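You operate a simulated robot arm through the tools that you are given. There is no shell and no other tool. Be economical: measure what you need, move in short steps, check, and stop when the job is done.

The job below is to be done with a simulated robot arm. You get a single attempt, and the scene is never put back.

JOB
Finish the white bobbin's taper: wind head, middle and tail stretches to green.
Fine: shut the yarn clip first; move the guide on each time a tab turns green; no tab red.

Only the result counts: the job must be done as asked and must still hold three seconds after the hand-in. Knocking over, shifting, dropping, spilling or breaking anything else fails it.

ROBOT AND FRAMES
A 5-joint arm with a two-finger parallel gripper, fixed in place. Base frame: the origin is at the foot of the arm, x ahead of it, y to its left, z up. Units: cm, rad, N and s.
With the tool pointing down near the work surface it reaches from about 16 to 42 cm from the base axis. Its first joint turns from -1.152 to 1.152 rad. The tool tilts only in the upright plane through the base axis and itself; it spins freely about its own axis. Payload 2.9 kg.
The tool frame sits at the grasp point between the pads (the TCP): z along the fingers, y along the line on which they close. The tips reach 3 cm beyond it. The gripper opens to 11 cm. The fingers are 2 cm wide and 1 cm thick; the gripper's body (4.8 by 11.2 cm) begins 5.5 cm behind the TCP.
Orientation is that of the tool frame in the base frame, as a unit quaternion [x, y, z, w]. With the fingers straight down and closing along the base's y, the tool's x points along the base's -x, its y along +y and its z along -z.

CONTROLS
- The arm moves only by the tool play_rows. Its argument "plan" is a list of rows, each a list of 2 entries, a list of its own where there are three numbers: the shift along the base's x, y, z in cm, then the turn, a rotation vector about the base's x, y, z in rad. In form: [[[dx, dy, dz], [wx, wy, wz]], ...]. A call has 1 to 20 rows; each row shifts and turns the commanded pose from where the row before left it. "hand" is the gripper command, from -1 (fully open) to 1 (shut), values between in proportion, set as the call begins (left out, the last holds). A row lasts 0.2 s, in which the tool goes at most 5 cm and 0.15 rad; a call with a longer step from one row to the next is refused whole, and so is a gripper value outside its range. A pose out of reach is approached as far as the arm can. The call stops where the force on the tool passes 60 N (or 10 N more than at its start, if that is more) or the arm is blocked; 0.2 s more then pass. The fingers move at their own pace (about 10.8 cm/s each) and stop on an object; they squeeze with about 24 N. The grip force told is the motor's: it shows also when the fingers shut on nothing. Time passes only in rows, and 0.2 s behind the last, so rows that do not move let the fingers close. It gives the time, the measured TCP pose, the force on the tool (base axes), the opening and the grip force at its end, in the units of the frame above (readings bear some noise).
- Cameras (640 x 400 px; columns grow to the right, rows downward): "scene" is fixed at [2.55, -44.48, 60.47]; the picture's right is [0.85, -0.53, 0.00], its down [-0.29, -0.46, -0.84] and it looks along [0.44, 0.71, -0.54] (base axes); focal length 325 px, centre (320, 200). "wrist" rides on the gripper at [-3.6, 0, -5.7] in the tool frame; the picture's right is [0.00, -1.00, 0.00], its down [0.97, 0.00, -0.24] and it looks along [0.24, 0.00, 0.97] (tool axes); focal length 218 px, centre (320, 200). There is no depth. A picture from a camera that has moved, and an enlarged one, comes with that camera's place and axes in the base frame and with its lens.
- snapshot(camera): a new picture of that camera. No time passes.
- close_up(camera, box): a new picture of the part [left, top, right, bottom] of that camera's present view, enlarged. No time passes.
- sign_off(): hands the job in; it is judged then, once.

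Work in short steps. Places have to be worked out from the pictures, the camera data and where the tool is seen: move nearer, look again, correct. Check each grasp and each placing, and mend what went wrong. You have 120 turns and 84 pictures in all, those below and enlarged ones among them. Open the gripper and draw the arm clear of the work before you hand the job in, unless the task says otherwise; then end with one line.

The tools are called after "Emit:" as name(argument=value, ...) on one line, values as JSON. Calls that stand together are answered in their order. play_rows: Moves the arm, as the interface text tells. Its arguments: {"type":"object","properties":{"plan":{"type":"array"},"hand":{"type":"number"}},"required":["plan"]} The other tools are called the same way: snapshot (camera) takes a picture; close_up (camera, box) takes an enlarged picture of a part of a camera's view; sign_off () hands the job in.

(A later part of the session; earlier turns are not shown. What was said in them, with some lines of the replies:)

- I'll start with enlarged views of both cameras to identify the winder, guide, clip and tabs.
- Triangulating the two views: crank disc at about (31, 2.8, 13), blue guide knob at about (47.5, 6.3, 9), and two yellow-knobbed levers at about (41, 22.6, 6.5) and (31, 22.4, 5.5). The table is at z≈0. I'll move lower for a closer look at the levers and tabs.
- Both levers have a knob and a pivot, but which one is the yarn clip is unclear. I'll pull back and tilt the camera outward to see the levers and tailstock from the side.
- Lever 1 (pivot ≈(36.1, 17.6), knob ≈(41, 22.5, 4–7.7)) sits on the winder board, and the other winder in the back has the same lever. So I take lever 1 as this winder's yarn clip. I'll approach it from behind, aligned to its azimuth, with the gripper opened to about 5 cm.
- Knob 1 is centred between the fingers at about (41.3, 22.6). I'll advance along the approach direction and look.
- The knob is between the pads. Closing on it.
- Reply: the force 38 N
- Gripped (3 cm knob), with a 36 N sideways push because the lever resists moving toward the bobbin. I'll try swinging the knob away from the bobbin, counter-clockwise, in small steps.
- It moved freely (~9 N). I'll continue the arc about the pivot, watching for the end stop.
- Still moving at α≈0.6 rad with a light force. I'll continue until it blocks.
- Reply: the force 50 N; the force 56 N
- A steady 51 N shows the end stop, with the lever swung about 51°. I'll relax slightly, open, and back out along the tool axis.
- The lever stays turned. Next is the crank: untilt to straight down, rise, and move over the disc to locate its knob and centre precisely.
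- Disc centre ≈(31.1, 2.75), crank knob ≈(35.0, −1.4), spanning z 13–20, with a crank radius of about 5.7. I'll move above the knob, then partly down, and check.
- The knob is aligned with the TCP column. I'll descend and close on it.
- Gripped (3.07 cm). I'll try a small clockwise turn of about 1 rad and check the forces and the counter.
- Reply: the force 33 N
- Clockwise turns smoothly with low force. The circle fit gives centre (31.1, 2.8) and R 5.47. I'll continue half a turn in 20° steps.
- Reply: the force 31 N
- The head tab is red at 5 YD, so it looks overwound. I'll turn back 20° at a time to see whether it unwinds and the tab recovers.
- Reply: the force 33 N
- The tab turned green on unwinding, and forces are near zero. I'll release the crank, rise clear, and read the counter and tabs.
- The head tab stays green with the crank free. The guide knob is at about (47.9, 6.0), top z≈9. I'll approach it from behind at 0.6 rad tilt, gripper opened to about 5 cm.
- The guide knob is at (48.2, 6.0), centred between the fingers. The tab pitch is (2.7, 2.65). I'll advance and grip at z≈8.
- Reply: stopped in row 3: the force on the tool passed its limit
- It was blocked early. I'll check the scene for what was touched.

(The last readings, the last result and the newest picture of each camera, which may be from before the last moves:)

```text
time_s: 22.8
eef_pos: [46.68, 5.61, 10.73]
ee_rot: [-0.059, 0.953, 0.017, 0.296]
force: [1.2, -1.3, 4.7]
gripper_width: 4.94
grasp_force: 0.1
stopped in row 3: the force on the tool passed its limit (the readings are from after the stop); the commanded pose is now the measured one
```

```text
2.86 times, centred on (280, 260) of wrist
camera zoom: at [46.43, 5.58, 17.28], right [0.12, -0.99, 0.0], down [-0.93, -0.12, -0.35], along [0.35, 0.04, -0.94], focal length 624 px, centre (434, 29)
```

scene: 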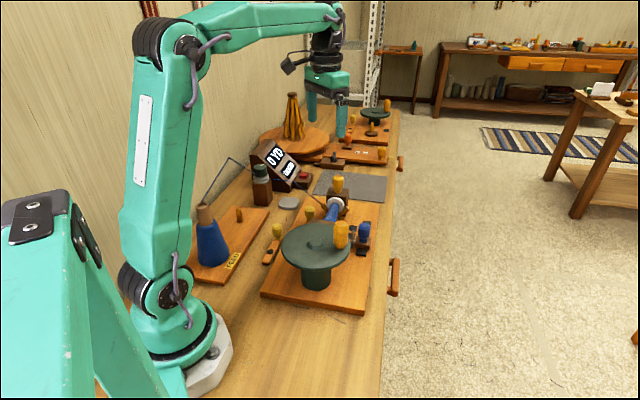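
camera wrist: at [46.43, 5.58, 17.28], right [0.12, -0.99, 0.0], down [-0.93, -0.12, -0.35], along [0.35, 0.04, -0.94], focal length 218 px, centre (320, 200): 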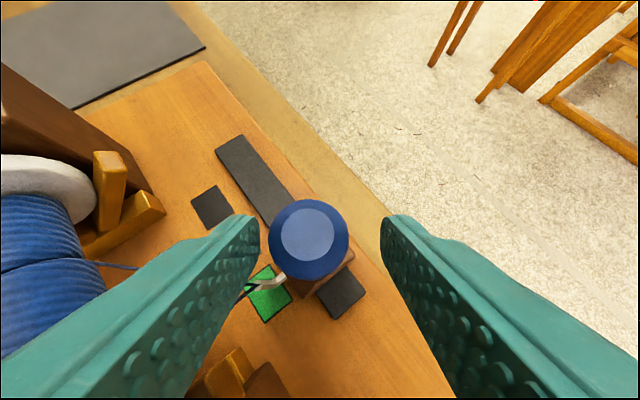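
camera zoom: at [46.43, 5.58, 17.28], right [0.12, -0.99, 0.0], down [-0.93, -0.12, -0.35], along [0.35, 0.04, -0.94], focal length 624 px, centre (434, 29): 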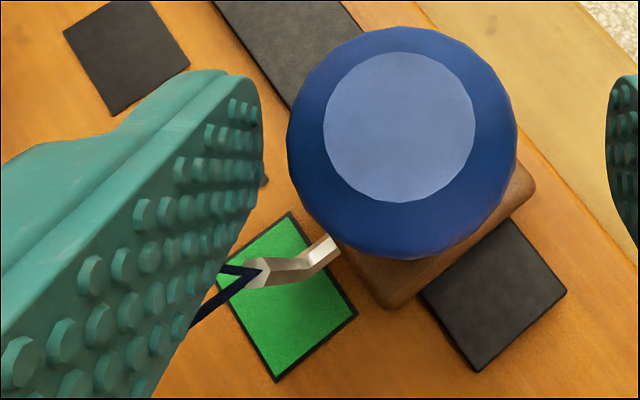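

The black box on the wrist (about 9 cm on the tool +x side) touched the crank disc. The disc and head tab look unchanged. I'll lift straight up and roll the tool −45° about its axis, so the box swings off the disc and the pads close along the rail.

Emit:
play_rows(plan=[[[0, 0, 2.5], [0, 0, 0]], [[0, 0, 3.0], [0, 0, 0]], [[0, 0, 0], [0.0734, 0.0092, -0.108]], [[0, 0, 0], [0.0734, 0.0092, -0.108]], [[0, 0, 0], [0.0734, 0.0092, -0.108]], [[0, 0, 0], [0.0734, 0.0092, -0.108]], [[0, 0, 0], [0.0734, 0.0092, -0.108]], [[0, 0, 0], [0.0734, 0.0092, -0.108]], [[0, 0, 0], [0, 0, 0]]])

Emit:
snapshot(camera="wrist")

Emit:
snapshot(camera="scene")

```text
time_s: 24.8
eef_pos: [46.64, 5.74, 16.07]
ee_rot: [0.311, 0.904, 0.129, 0.264]
force: [0.5, -0.6, 0.8]
gripper_width: 4.93
grasp_force: 0.1
```

```text
38 pictures are left
camera wrist: at [45.84, 2.95, 22.12], right [-0.49, -0.77, -0.4], down [-0.78, 0.6, -0.19], along [0.38, 0.22, -0.9], focal length 218 px, centre (320, 200)
```

wrist: 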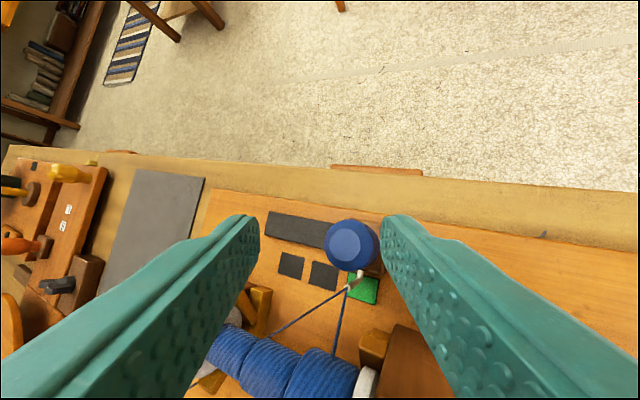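

```text
37 pictures are left
```

scene: 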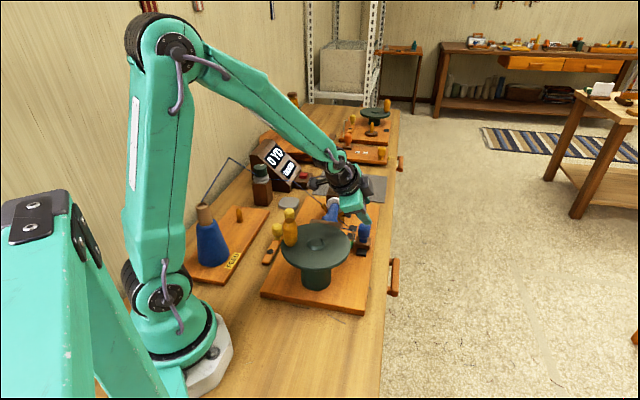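

The rolled view shows the fingers straddling the knob along the rail. I'll reduce the tilt to 0.5 for disc clearance and descend along the axis.

Emit:
play_rows(plan=[[[-0.8, -0.05, -1.5], [-0.0124, 0.099, 0]], [[0, 0, -2.0], [0, 0, 0]], [[0, 0, 0], [0, 0, 0]]])

Emit:
snapshot(camera="wrist")

```text
time_s: 25.6
eef_pos: [45.74, 5.72, 12.61]
ee_rot: [0.314, 0.917, 0.108, 0.221]
force: [0.0, 0.0, -0.9]
gripper_width: 4.95
grasp_force: 0.1
```

```text
36 pictures are left
camera wrist: at [45.67, 3.0, 18.67], right [-0.53, -0.78, -0.34], down [-0.8, 0.59, -0.12], along [0.29, 0.21, -0.93], focal length 218 px, centre (320, 200)
```

wrist: 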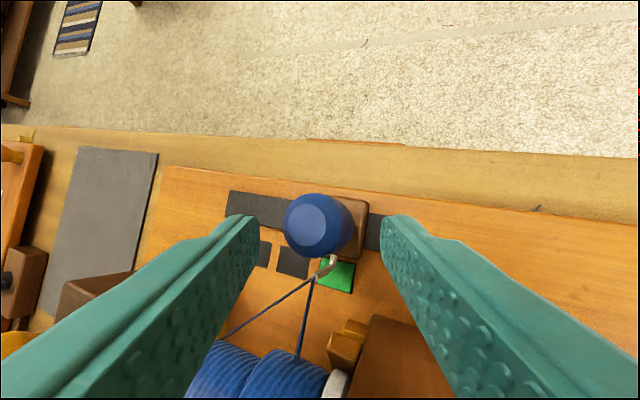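

Emit:
play_rows(plan=[[[0.8, 0.1, -1.45], [0, 0, 0]], [[0.8, 0.1, -1.45], [0, 0, 0]], [[0.7, 0.08, -1.3], [0, 0, 0]], [[0, 0, 0], [0, 0, 0]]])

Emit:
snapshot(camera="wrist")

```text
time_s: 26.6
eef_pos: [48.19, 5.94, 8.3]
ee_rot: [0.314, 0.917, 0.108, 0.222]
force: [-1.2, 0.1, 1.3]
gripper_width: 4.95
grasp_force: 0.0
```

```text
35 pictures are left
camera wrist: at [47.92, 3.27, 14.49], right [-0.53, -0.78, -0.34], down [-0.8, 0.59, -0.12], along [0.29, 0.21, -0.93], focal length 218 px, centre (320, 200)
```

wrist: 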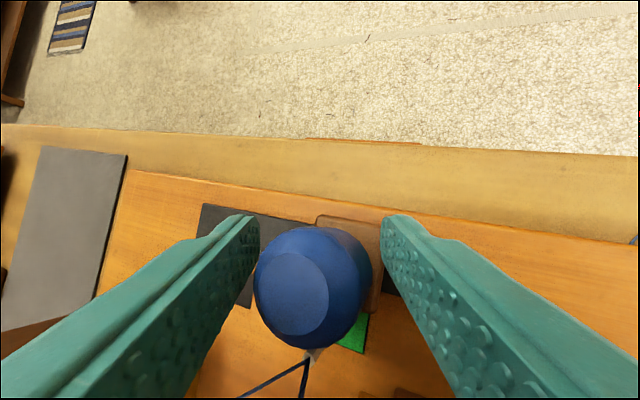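

Emit:
play_rows(hand=1, plan=[[[0.2, 0.2, -0.2], [0, 0, 0]], [[0, 0, 0], [0, 0, 0]], [[0, 0, 0], [0, 0, 0]]])

```text
time_s: 27.4
eef_pos: [48.34, 6.21, 8.33]
ee_rot: [0.313, 0.916, 0.11, 0.223]
force: [-10.6, 6.2, 28.4]
gripper_width: 4.52
grasp_force: 45.4
```

Width stopped at 4.52 with 28 N upward, so I'll check what the fingers are holding.

Emit:
snapshot(camera="wrist")

Emit:
close_up(camera="scene", box=[310, 170, 400, 260])

```text
34 pictures are left
camera wrist: at [48.2, 3.51, 14.43], right [-0.53, -0.78, -0.34], down [-0.8, 0.59, -0.12], along [0.3, 0.21, -0.93], focal length 218 px, centre (320, 200)
```

wrist: 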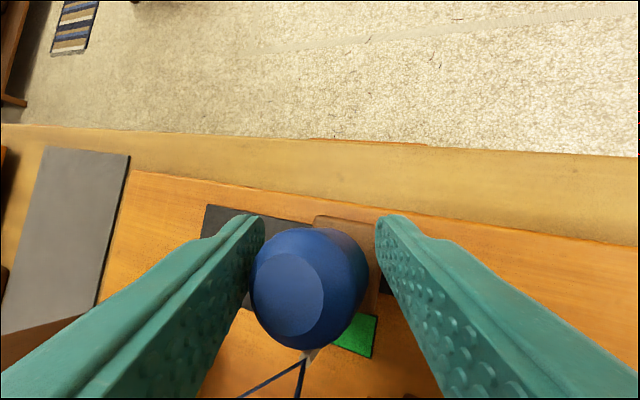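

```text
4.44 times, centred on (355, 215) of scene
camera zoom: at [2.53, -44.48, 60.47], right [0.85, -0.53, 0.0], down [-0.29, -0.46, -0.84], along [0.44, 0.71, -0.54], focal length 1443 px, centre (164, 133)
```

zoom: 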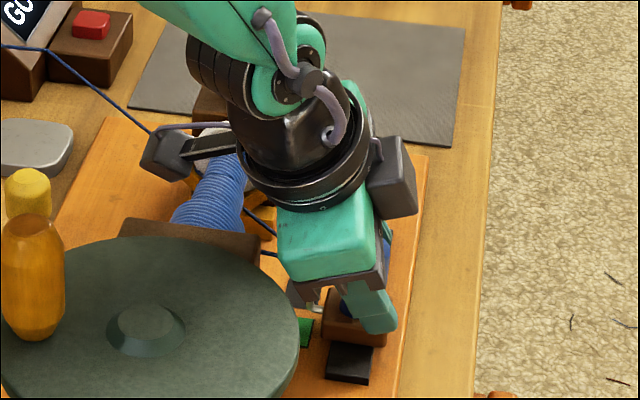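

The lower finger is holding the guide's block and the other the knob, which is a firm hold along the rail. I'll slide the guide one pitch (2.7, 2.65) in steps.

Emit:
play_rows(plan=[[[0.45, 0.44, 0], [0, 0, 0.008]], [[0.45, 0.44, 0], [0, 0, 0.008]], [[0.45, 0.44, 0], [0, 0, 0.007]]])

```text
time_s: 28.2
eef_pos: [49.63, 7.49, 8.32]
ee_rot: [0.304, 0.92, 0.112, 0.221]
force: [-8.7, 6.5, 29.0]
gripper_width: 4.52
grasp_force: 44.9
```

Moving well with steady forces. I'll do the second half of the pitch.

Emit:
play_rows(plan=[[[0.45, 0.44, 0], [0, 0, 0.008]], [[0.45, 0.44, 0], [0, 0, 0.007]], [[0.45, 0.44, 0], [0, 0, 0.007]]])

Emit:
snapshot(camera="wrist")

```text
time_s: 29.0
eef_pos: [51.09, 8.74, 8.18]
ee_rot: [0.293, 0.923, 0.114, 0.221]
force: [-10.4, 6.2, 32.9]
gripper_width: 4.49
grasp_force: 45.4
```

```text
32 pictures are left
camera wrist: at [51.01, 6.12, 14.41], right [-0.49, -0.8, -0.34], down [-0.82, 0.55, -0.12], along [0.28, 0.22, -0.93], focal length 218 px, centre (320, 200)
```

wrist: 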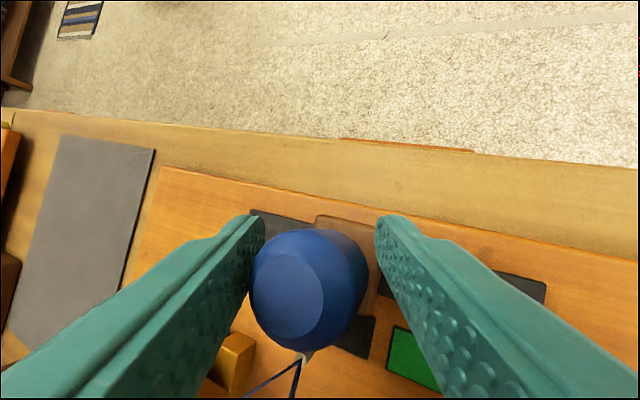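

The guide now sits at the middle tab with the same offset as before. I'll release, back out along the tool axis, rise, straighten, and return above the crank knob.

Emit:
play_rows(hand=0.05, plan=[[[0, 0, 0], [0, 0, 0]], [[0, 0, 0], [0, 0, 0]], [[-0.7, -0.12, 1.3], [0, 0, 0]], [[-0.7, -0.12, 1.3], [0, 0, 0]], [[-1.4, -0.25, 2.6], [0, 0, 0]], [[0, 0, 4], [0, 0, 0]], [[0, 0, 4], [0, 0, 0]], [[0, 0, 4], [-0.0213, 0.123, 0]], [[0, 0, 3], [-0.0213, 0.123, 0]], [[0, 0, 0], [-0.0213, 0.123, 0]], [[-3, 0, 0], [-0.0213, 0.123, 0]], [[-4, 0, 0], [0, 0, 0.122]], [[-4, 0, 0], [0, 0, 0.122]], [[-4, -1, 0], [0, 0, 0.122]], [[-4, -1, 0], [0, 0, 0.122]], [[-3.2, -1.3, 0], [0, 0, 0.122]], [[0, 0, 0], [0, 0, 0]]])

Emit:
snapshot(camera="wrist")

Emit:
close_up(camera="scene", box=[250, 120, 390, 260])

```text
time_s: 32.6
eef_pos: [26.02, 5.04, 28.31]
ee_rot: [0.001, 1.0, 0.0, 0.001]
force: [-0.9, 0.2, -0.7]
gripper_width: 5.24
grasp_force: 0.1
```

```text
31 pictures are left
camera wrist: at [29.58, 4.86, 33.95], right [0.0, -1.0, 0.0], down [-0.97, 0.0, 0.24], along [-0.24, 0.0, -0.97], focal length 218 px, centre (320, 200)
```

wrist: 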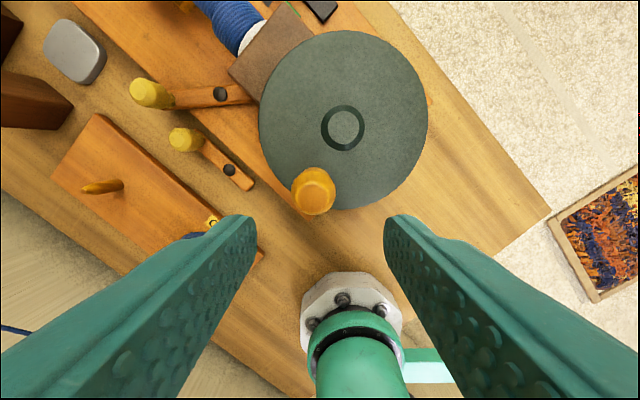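

```text
2.86 times, centred on (320, 190) of scene
camera zoom: at [2.55, -44.48, 60.47], right [0.85, -0.53, 0.0], down [-0.29, -0.46, -0.84], along [0.44, 0.71, -0.54], focal length 928 px, centre (320, 229)
```

zoom: 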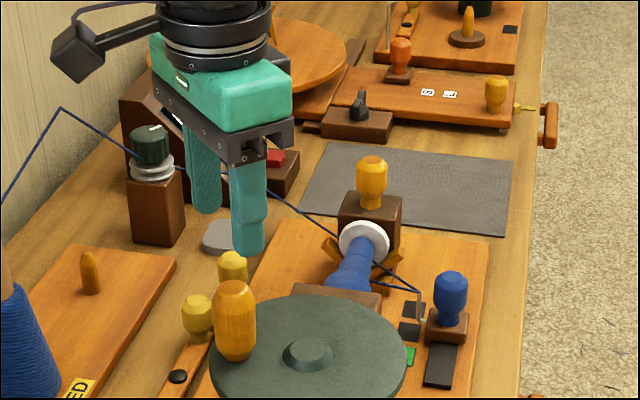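

The head tab is green and the guide is at the middle. I'll descend on the crank knob and grip.

Emit:
play_rows(hand=-0.2, plan=[[[0.05, 0, -3], [0, 0, 0]], [[0, 0, -4], [0, 0, 0]], [[0, 0, -3.8], [0, 0, 0]], [[0, 0, 0], [0, 0, 0]]])

Emit:
play_rows(hand=1, plan=[[[0, 0, 0], [0, 0, 0]], [[0, 0, 0], [0, 0, 0]], [[0, 0, 0], [0, 0, 0]]])

```text
time_s: 33.6
eef_pos: [26.04, 5.05, 17.51]
ee_rot: [0.002, 1.0, 0.0, 0.0]
force: [0.0, 0.4, 0.5]
gripper_width: 6.62
grasp_force: 0.0
```

```text
time_s: 34.4
eef_pos: [25.94, 4.9, 17.48]
ee_rot: [0.003, 1.0, 0.0, 0.001]
force: [-0.2, -1.0, -5.1]
gripper_width: 3.15
grasp_force: 45.1
```

Gripped. I'll wind clockwise 60° first, then check the tabs.

Emit:
play_rows(plan=[[[1.026, 1.599, 0], [0, 0, 0]], [[1.511, 1.151, 0], [0, 0, 0]], [[1.814, 0.565, 0], [0, 0, 0]]])

Emit:
close_up(camera="scene", box=[260, 130, 370, 260])

```text
time_s: 35.2
eef_pos: [30.46, 8.42, 17.54]
ee_rot: [0.002, 1.0, 0.0, 0.001]
force: [-2.8, 27.3, -7.5]
gripper_width: 3.15
grasp_force: 45.0
```

```text
3.08 times, centred on (315, 195) of scene
camera zoom: at [2.55, -44.47, 60.47], right [0.85, -0.53, 0.0], down [-0.29, -0.46, -0.84], along [0.44, 0.71, -0.54], focal length 999 px, centre (335, 215)
```

zoom: 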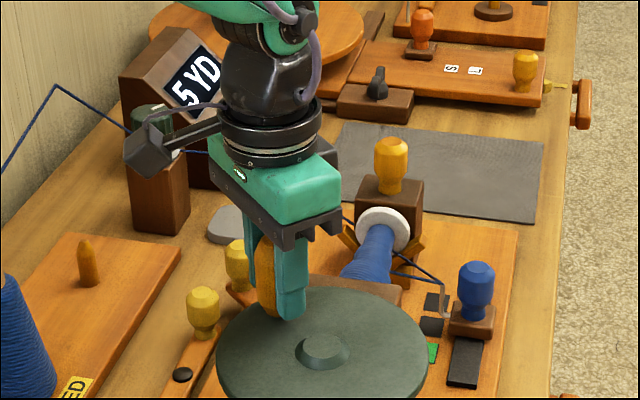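

The counter agrees with net turns and the middle tab is still dark. I'll wind another 40°.

Emit:
play_rows(plan=[[[1.895, -0.2, 0], [0, 0, 0]], [[1.755, -0.737, 0], [0, 0, 0]]])

Emit:
close_up(camera="scene", box=[260, 130, 370, 260])

```text
time_s: 35.8
eef_pos: [34.28, 7.2, 17.48]
ee_rot: [0.003, 1.0, 0.001, 0.003]
force: [15.4, 22.2, -27.3]
gripper_width: 3.14
grasp_force: 45.3
```

```text
3.08 times, centred on (315, 195) of scene
camera zoom: at [2.56, -44.47, 60.48], right [0.85, -0.53, 0.0], down [-0.29, -0.46, -0.84], along [0.44, 0.71, -0.54], focal length 999 px, centre (335, 215)
```

zoom: 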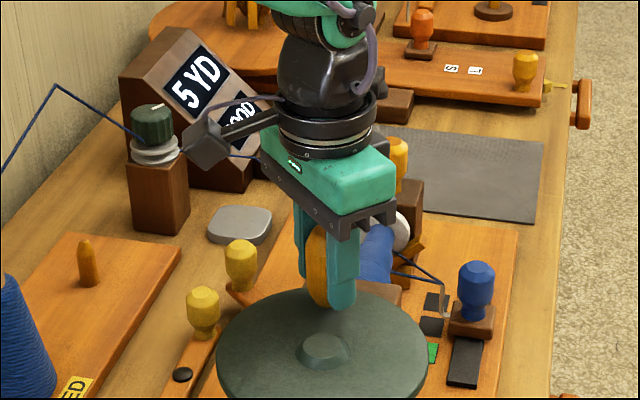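

Emit:
play_rows(plan=[[[1.3, -1.38, -0.1], [0, 0, 0]]])

Emit:
close_up(camera="scene", box=[260, 130, 370, 260])

```text
time_s: 36.2
eef_pos: [35.48, 5.75, 17.48]
ee_rot: [0.004, 1.0, 0.0, 0.001]
force: [5.2, 3.3, -12.3]
gripper_width: 3.01
grasp_force: 44.7
```

```text
3.08 times, centred on (315, 195) of scene
camera zoom: at [2.55, -44.48, 60.47], right [0.85, -0.53, 0.0], down [-0.29, -0.46, -0.84], along [0.44, 0.71, -0.54], focal length 999 px, centre (335, 215)
```

zoom: 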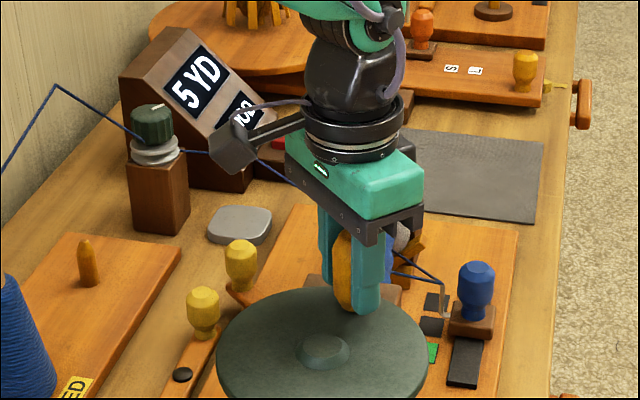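

Emit:
play_rows(plan=[[[0.85, -1.65, 0], [0, 0, 0]]])

Emit:
close_up(camera="scene", box=[260, 130, 370, 260])

```text
time_s: 36.6
eef_pos: [36.08, 4.11, 17.53]
ee_rot: [0.005, 1.0, 0.0, -0.001]
force: [-10.4, -2.4, 3.3]
gripper_width: 3.02
grasp_force: 45.0
```

```text
3.08 times, centred on (315, 195) of scene
camera zoom: at [2.54, -44.48, 60.47], right [0.85, -0.53, 0.0], down [-0.29, -0.46, -0.84], along [0.44, 0.71, -0.54], focal length 999 px, centre (335, 215)
```

zoom: 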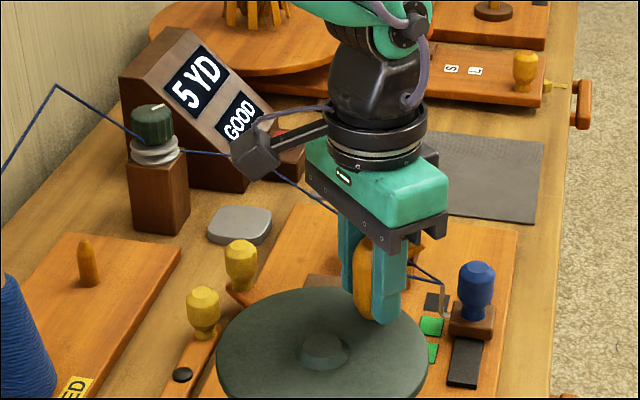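

The middle tab is green. I'll nudge about 5° further for margin, then release and rise.

Emit:
play_rows(plan=[[[0.12, -0.5, 0], [0, 0, 0]], [[0, 0, 0], [0, 0, 0]]])

Emit:
play_rows(hand=-0.2, plan=[[[0, 0, 0], [0, 0, 0]], [[0, 0, 0], [0, 0, 0]], [[0, 0, 3], [0, 0, 0]], [[0, 0, 4], [0, 0, 0]], [[0, 0, 4], [0, 0, 0]]])

Emit:
snapshot(camera="wrist")

```text
time_s: 37.2
eef_pos: [36.14, 3.7, 17.57]
ee_rot: [0.003, 1.0, 0.0, -0.001]
force: [-28.0, -4.9, 24.0]
gripper_width: 3.03
grasp_force: 44.9
```

```text
time_s: 38.4
eef_pos: [36.38, 3.72, 28.57]
ee_rot: [0.003, 1.0, 0.0, 0.0]
force: [-0.2, 0.4, -0.2]
gripper_width: 6.62
grasp_force: 0.0
```

```text
25 pictures are left
camera wrist: at [39.96, 3.65, 34.15], right [-0.01, -1.0, 0.0], down [-0.97, 0.01, 0.24], along [-0.24, 0.0, -0.97], focal length 218 px, centre (320, 200)
```

wrist: 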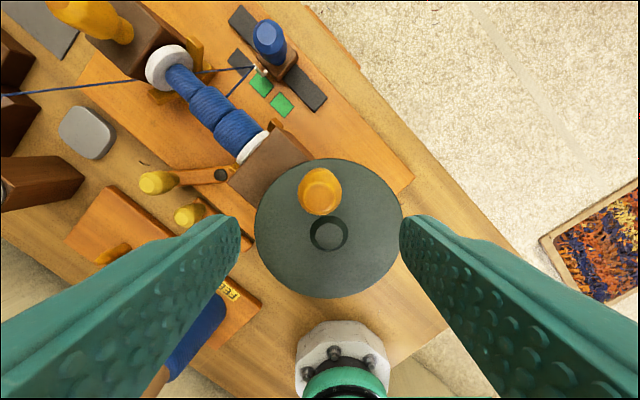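

Head and middle tabs are both green. I'll return to the guide with the same rolled grasp (az 0.17, tilt 0.6, roll −45°).

Emit:
play_rows(hand=0.05, plan=[[[1.5, 0.6, 0], [0, 0, -0.123]], [[1.5, 0.6, 0], [0, 0, -0.123]], [[1.5, 0.6, 0], [0, 0, -0.123]], [[1.5, 0.6, 0], [0, 0, -0.123]], [[1.5, 0.6, 0], [0, 0, -0.123]], [[0.9, 0.33, -3], [0.0254, -0.148, 0]], [[0.9, 0.33, -3], [0.0254, -0.148, 0]], [[0.9, 0.33, -3], [0.0254, -0.148, 0]], [[0.9, 0.33, -3], [0.0254, -0.148, 0]], [[0.1, 0, -3.2], [0, 0, 0]], [[0, 0, 0], [0, 0, 0]]])

Emit:
snapshot(camera="wrist")

```text
time_s: 40.8
eef_pos: [47.4, 8.13, 13.21]
ee_rot: [0.292, 0.91, 0.136, 0.261]
force: [0.2, -1.0, 0.0]
gripper_width: 5.25
grasp_force: 0.1
```

```text
24 pictures are left
camera wrist: at [46.75, 5.29, 19.23], right [-0.46, -0.79, -0.4], down [-0.81, 0.56, -0.19], along [0.37, 0.24, -0.9], focal length 218 px, centre (320, 200)
```

wrist: 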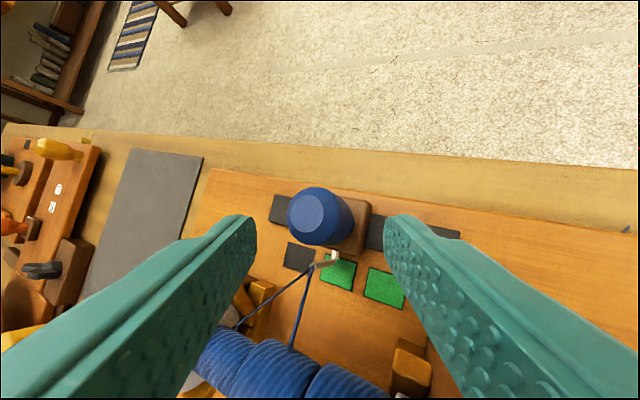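

Aligned. I'll advance and close.

Emit:
play_rows(plan=[[[1.1, 0.16, -1.6], [0, 0, 0]], [[1.15, 0.17, -1.6], [0, 0, 0]], [[1.15, 0.17, -1.6], [0, 0, 0]], [[0, 0, 0], [0, 0, 0]]])

Emit:
play_rows(hand=1, plan=[[[0, 0, 0], [0, 0, 0]], [[0, 0, 0], [0, 0, 0]], [[0, 0, 0], [0, 0, 0]]])

Emit:
snapshot(camera="wrist")

```text
time_s: 41.8
eef_pos: [50.99, 8.62, 8.52]
ee_rot: [0.292, 0.909, 0.137, 0.263]
force: [-7.4, 3.1, 12.5]
gripper_width: 5.04
grasp_force: 0.1
```

```text
time_s: 42.6
eef_pos: [50.8, 8.5, 8.53]
ee_rot: [0.292, 0.91, 0.136, 0.263]
force: [3.5, -3.5, 6.2]
gripper_width: 4.57
grasp_force: 45.0
```

```text
23 pictures are left
camera wrist: at [50.25, 5.79, 14.52], right [-0.46, -0.79, -0.4], down [-0.81, 0.56, -0.19], along [0.38, 0.24, -0.9], focal length 218 px, centre (320, 200)
```

wrist: 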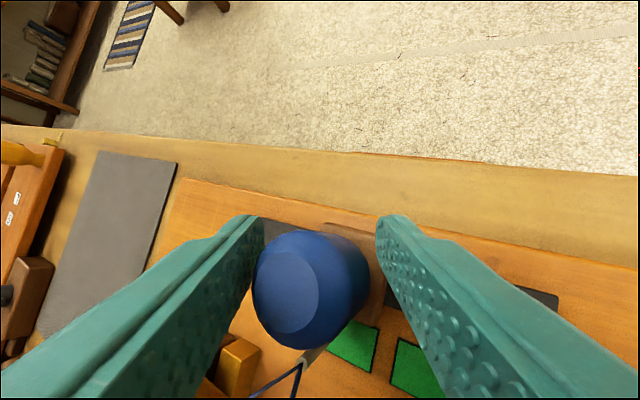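

Same firm hold. I'll slide one pitch on to the tail.

Emit:
play_rows(plan=[[[0.45, 0.44, 0], [0, 0, 0.007]], [[0.45, 0.44, 0], [0, 0, 0.007]], [[0.45, 0.44, 0], [0, 0, 0.007]], [[0.45, 0.44, 0], [0, 0, 0.007]], [[0.45, 0.44, 0], [0, 0, 0.006]], [[0.45, 0.44, 0], [0, 0, 0.006]], [[0, 0, 0], [0, 0, 0]]])

Emit:
snapshot(camera="wrist")

```text
time_s: 44.0
eef_pos: [53.34, 10.84, 8.51]
ee_rot: [0.275, 0.916, 0.138, 0.257]
force: [-2.9, -3.5, 7.3]
gripper_width: 4.47
grasp_force: 45.4
stopped in row 7: the force on the tool passed its limit (the readings are from after the stop); the commanded pose is now the measured one
```

```text
22 pictures are left
camera wrist: at [52.81, 8.08, 14.56], right [-0.43, -0.81, -0.39], down [-0.83, 0.53, -0.18], along [0.36, 0.25, -0.9], focal length 218 px, centre (320, 200)
```

wrist: 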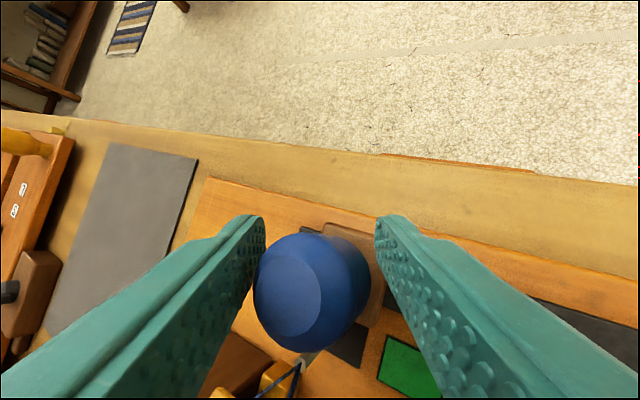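

The guide reached a stop with the tail tab in the same relative view as before. I'll release, back out, and return above the crank.

Emit:
play_rows(hand=0.05, plan=[[[0, 0, 0], [0, 0, 0]], [[0, 0, 0], [0, 0, 0]], [[-0.82, -0.17, 1.24], [0, 0, 0]], [[-0.82, -0.17, 1.24], [0, 0, 0]], [[-1.64, -0.34, 2.5], [0, 0, 0]], [[0, 0, 4], [0, 0, 0]], [[0, 0, 4], [0, 0, 0]], [[0, 0, 4], [-0.03, 0.147, 0]], [[0, 0, 3], [-0.03, 0.147, 0]], [[-1.5, 0, 0], [-0.03, 0.147, 0]], [[-2, 0, 0], [-0.03, 0.147, 0]], [[-2, -1, 0], [0, 0, 0.117]], [[-2, -1, 0], [0, 0, 0.117]], [[-2, -1.5, 0], [0, 0, 0.117]], [[-2, -1.5, 0], [0, 0, 0.117]], [[-2.2, -1.5, 0], [0, 0, 0.117]], [[0, 0, 0], [0, 0, 0]]])

Emit:
snapshot(camera="wrist")

Emit:
close_up(camera="scene", box=[250, 120, 390, 260])

```text
time_s: 47.6
eef_pos: [36.26, 3.76, 28.39]
ee_rot: [0.0, 1.0, 0.0, -0.002]
force: [0.5, -0.3, 0.8]
gripper_width: 5.26
grasp_force: 0.0
```

```text
21 pictures are left
camera wrist: at [39.98, 3.62, 34.07], right [0.0, -1.0, 0.0], down [-0.97, 0.0, 0.25], along [-0.25, 0.0, -0.97], focal length 218 px, centre (320, 200)
```

wrist: 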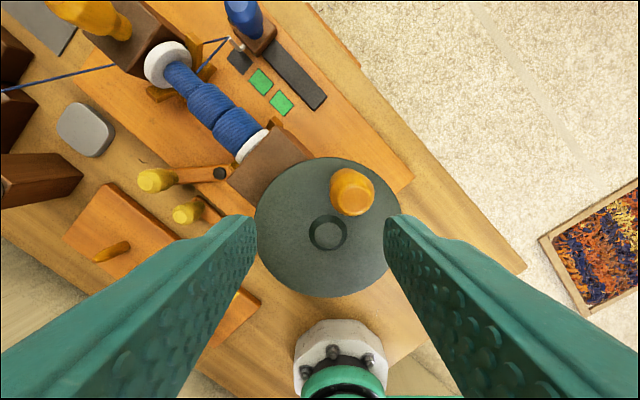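

```text
2.86 times, centred on (320, 190) of scene
camera zoom: at [2.55, -44.48, 60.47], right [0.85, -0.53, 0.0], down [-0.29, -0.46, -0.84], along [0.44, 0.71, -0.54], focal length 928 px, centre (320, 229)
```

zoom: 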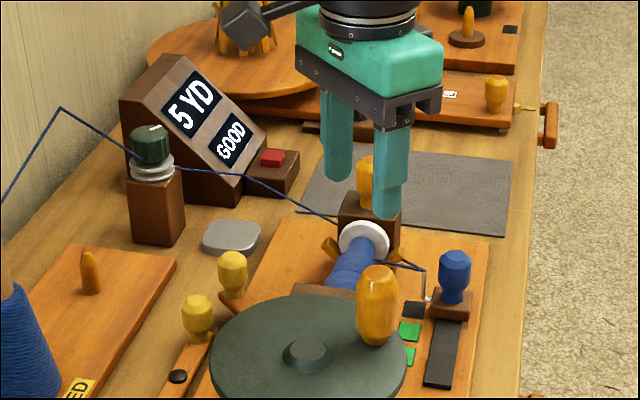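

The crank got nudged about 22° in the winding direction during the transit (its knob is now at about (36.4, 1.6)), but head and middle are still green. I'll align to the knob and descend halfway to check.

Emit:
play_rows(hand=-0.3, plan=[[[0.15, -2.15, -2], [0, 0, 0]], [[0, 0, -2.3], [0, 0, 0]], [[0, 0, 0], [0, 0, 0]]])

Emit:
snapshot(camera="wrist")

```text
time_s: 48.4
eef_pos: [36.34, 1.47, 24.07]
ee_rot: [0.0, 1.0, 0.001, -0.003]
force: [0.0, 0.0, 0.2]
gripper_width: 7.15
grasp_force: 0.0
```

```text
19 pictures are left
camera wrist: at [40.11, 1.42, 29.77], right [0.0, -1.0, 0.0], down [-0.97, 0.0, 0.25], along [-0.25, 0.0, -0.97], focal length 218 px, centre (320, 200)
```

wrist: 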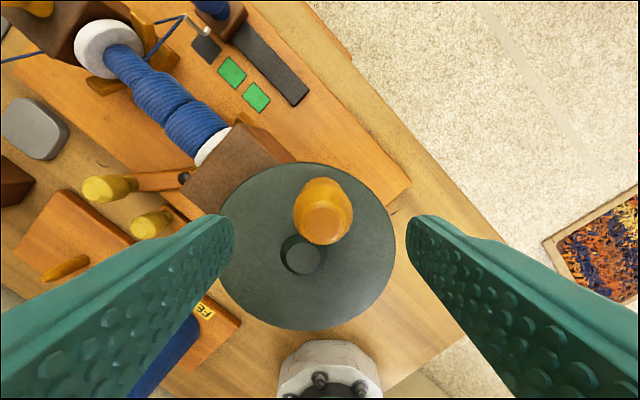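

Emit:
play_rows(plan=[[[0, -0.2, -3.3], [0, 0, 0]], [[0, 0, -3.3], [0, 0, 0]], [[0, 0, 0], [0, 0, 0]]])

Emit:
play_rows(hand=1, plan=[[[0, 0, 0], [0, 0, 0]], [[0, 0, 0], [0, 0, 0]], [[0, 0, 0], [0, 0, 0]]])

```text
time_s: 49.2
eef_pos: [36.47, 1.38, 17.47]
ee_rot: [0.0, 1.0, 0.0, -0.003]
force: [-0.3, 0.9, 0.4]
gripper_width: 7.16
grasp_force: 0.0
```

```text
time_s: 50.0
eef_pos: [36.41, 1.26, 17.54]
ee_rot: [0.0, 1.0, -0.001, -0.003]
force: [-0.3, -0.4, -3.9]
gripper_width: 3.14
grasp_force: 44.5
```

Gripped. Winding 60° clockwise, then checking.

Emit:
play_rows(plan=[[[-0.9, -1.7, 0], [0, 0, 0]], [[-1.371, -1.314, 0], [0, 0, 0]], [[-1.738, -0.767, 0], [0, 0, 0]]])

Emit:
close_up(camera="scene", box=[250, 120, 390, 260])

```text
time_s: 50.8
eef_pos: [32.36, -2.54, 17.5]
ee_rot: [0.001, 1.0, 0.0, -0.003]
force: [7.5, -32.3, -25.6]
gripper_width: 3.16
grasp_force: 45.1
```

```text
2.86 times, centred on (320, 190) of scene
camera zoom: at [2.56, -44.49, 60.47], right [0.85, -0.53, 0.0], down [-0.29, -0.46, -0.84], along [0.44, 0.71, -0.54], focal length 928 px, centre (320, 229)
```

zoom: 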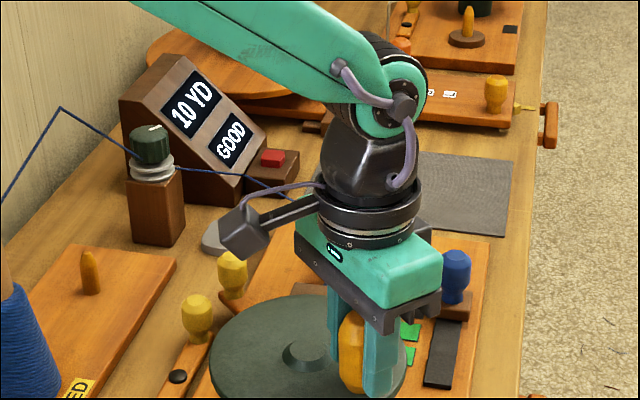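

The tail tab is hidden at this angle. I'll go 20° further and look.

Emit:
play_rows(plan=[[[-1.896, -0.28, -0.1], [0, 0, 0]]])

Emit:
close_up(camera="scene", box=[250, 120, 390, 260])

```text
time_s: 51.2
eef_pos: [30.36, -2.59, 17.53]
ee_rot: [-0.001, 1.0, 0.001, -0.004]
force: [1.0, -3.4, 0.8]
gripper_width: 3.14
grasp_force: 44.7
```

```text
2.86 times, centred on (320, 190) of scene
camera zoom: at [2.55, -44.48, 60.47], right [0.85, -0.53, 0.0], down [-0.29, -0.46, -0.84], along [0.44, 0.71, -0.54], focal length 928 px, centre (320, 229)
```

zoom: 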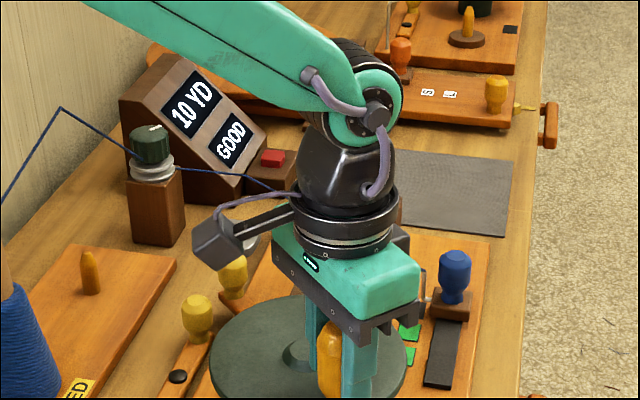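

Emit:
play_rows(plan=[[[-1.824, 0.53, 0], [0, 0, 0]]])

Emit:
close_up(camera="scene", box=[250, 120, 390, 260])

```text
time_s: 51.6
eef_pos: [28.75, -2.07, 17.54]
ee_rot: [-0.001, 1.0, -0.001, -0.001]
force: [5.9, 13.9, 11.0]
gripper_width: 3.15
grasp_force: 44.6
```

```text
2.86 times, centred on (320, 190) of scene
camera zoom: at [2.55, -44.47, 60.47], right [0.85, -0.53, 0.0], down [-0.29, -0.46, -0.84], along [0.44, 0.71, -0.54], focal length 928 px, centre (320, 229)
```

zoom: 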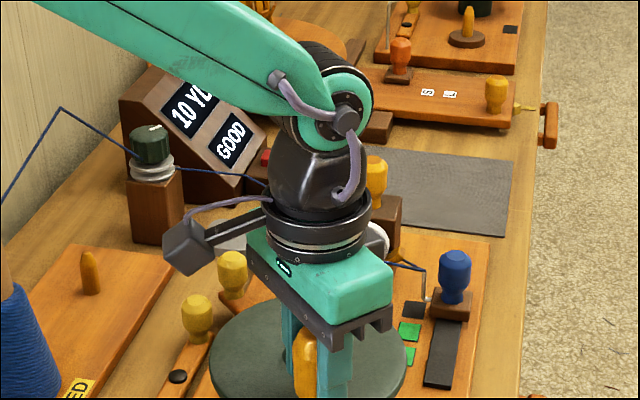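

The tail tab is visible and still dark. I'll wind another 20°.

Emit:
play_rows(plan=[[[-1.5, 1.2, 0], [0, 0, 0]]])

Emit:
close_up(camera="scene", box=[250, 120, 390, 260])

```text
time_s: 52.0
eef_pos: [27.32, -1.09, 17.48]
ee_rot: [0.001, 1.0, 0.0, -0.002]
force: [-16.7, -17.4, 31.1]
gripper_width: 3.17
grasp_force: 44.7
```

```text
2.86 times, centred on (320, 190) of scene
camera zoom: at [2.53, -44.48, 60.47], right [0.85, -0.53, 0.0], down [-0.29, -0.46, -0.84], along [0.44, 0.71, -0.54], focal length 928 px, centre (320, 229)
```

zoom: 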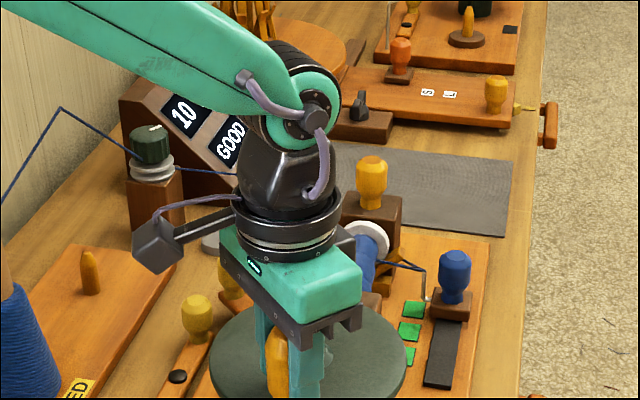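

All three tabs are green. I'll add a small ~5° margin, release, and rise clear.

Emit:
play_rows(plan=[[[-0.4, 0.25, 0.1], [0, 0, 0]], [[0, 0, 0], [0, 0, 0]]])

Emit:
play_rows(hand=-0.2, plan=[[[0, 0, 0], [0, 0, 0]], [[0, 0, 0], [0, 0, 0]], [[0, 0, 3], [0, 0, 0]], [[0, 0, 4], [0, 0, 0]], [[0, 0, 4], [0, 0, 0]], [[0, 0, 4], [0, 0, 0]]])

Emit:
close_up(camera="scene", box=[250, 120, 390, 260])

Emit:
snapshot(camera="scene")

```text
time_s: 52.6
eef_pos: [27.03, -0.71, 17.52]
ee_rot: [-0.001, 1.0, 0.0, -0.002]
force: [13.7, 11.9, -0.5]
gripper_width: 3.15
grasp_force: 45.2
```

```text
time_s: 54.0
eef_pos: [26.83, -0.7, 32.62]
ee_rot: [0.0, 1.0, 0.0, -0.001]
force: [0.3, 0.1, -0.5]
gripper_width: 6.59
grasp_force: 0.1
```

```text
2.86 times, centred on (320, 190) of scene
camera zoom: at [2.55, -44.48, 60.47], right [0.85, -0.53, 0.0], down [-0.29, -0.46, -0.84], along [0.44, 0.71, -0.54], focal length 928 px, centre (320, 229)
```

zoom: 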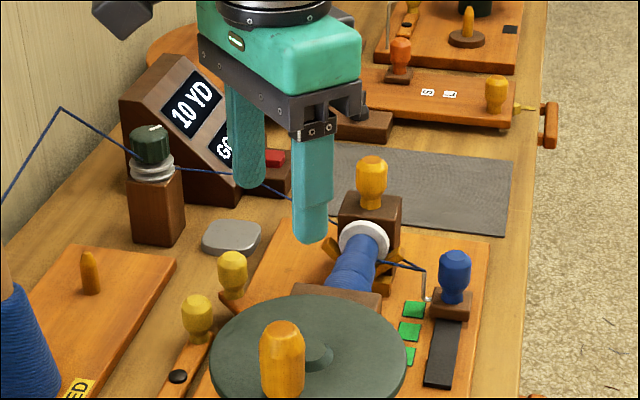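

```text
13 pictures are left
```

scene: 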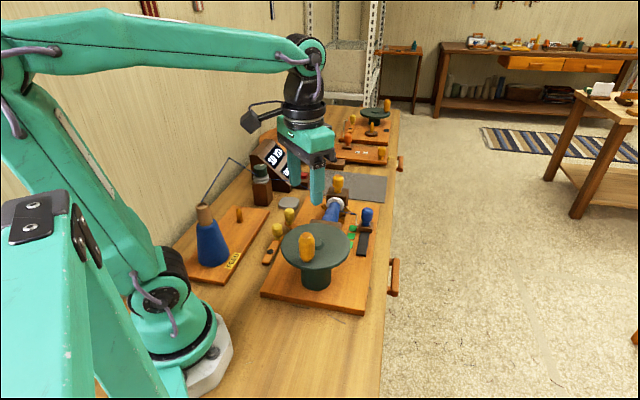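

All three tabs are green, the clip lever is still over, and nothing else has shifted. I'll open fully, draw up a little more, and hand in.

Emit:
play_rows(hand=-1, plan=[[[0, 0, 3], [0, 0, 0]], [[0, 0, 2], [0, 0, 0]], [[0, 0, 0], [0, 0, 0]]])

Emit:
close_up(camera="scene", box=[250, 150, 390, 280])

```text
time_s: 54.8
eef_pos: [26.86, -0.76, 37.59]
ee_rot: [0.0, 1.0, -0.001, -0.003]
force: [0.1, 0.6, -0.3]
gripper_width: 10.99
grasp_force: 0.0
```

```text
3.08 times, centred on (320, 215) of scene
camera zoom: at [2.55, -44.48, 60.47], right [0.85, -0.53, 0.0], down [-0.29, -0.46, -0.84], along [0.44, 0.71, -0.54], focal length 999 px, centre (320, 154)
```

zoom: 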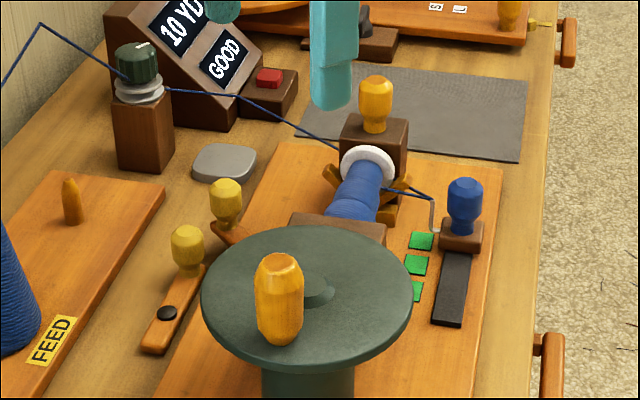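

The tabs are steady green and the display reads GOOD, so I'm handing in.

Emit:
sign_off()

```text
The job is handed in.
```

I handed in the bobbin with the head, middle and tail tabs all green; the head tab went red once from overwinding, and I wound back until it was green. I shut the lever on the winder board as the yarn clip: nothing marks which of the two levers it is, so that was a judgement. In transit, the arm bumped the crank about 22° in the winding direction, and all tabs stayed clear of red.
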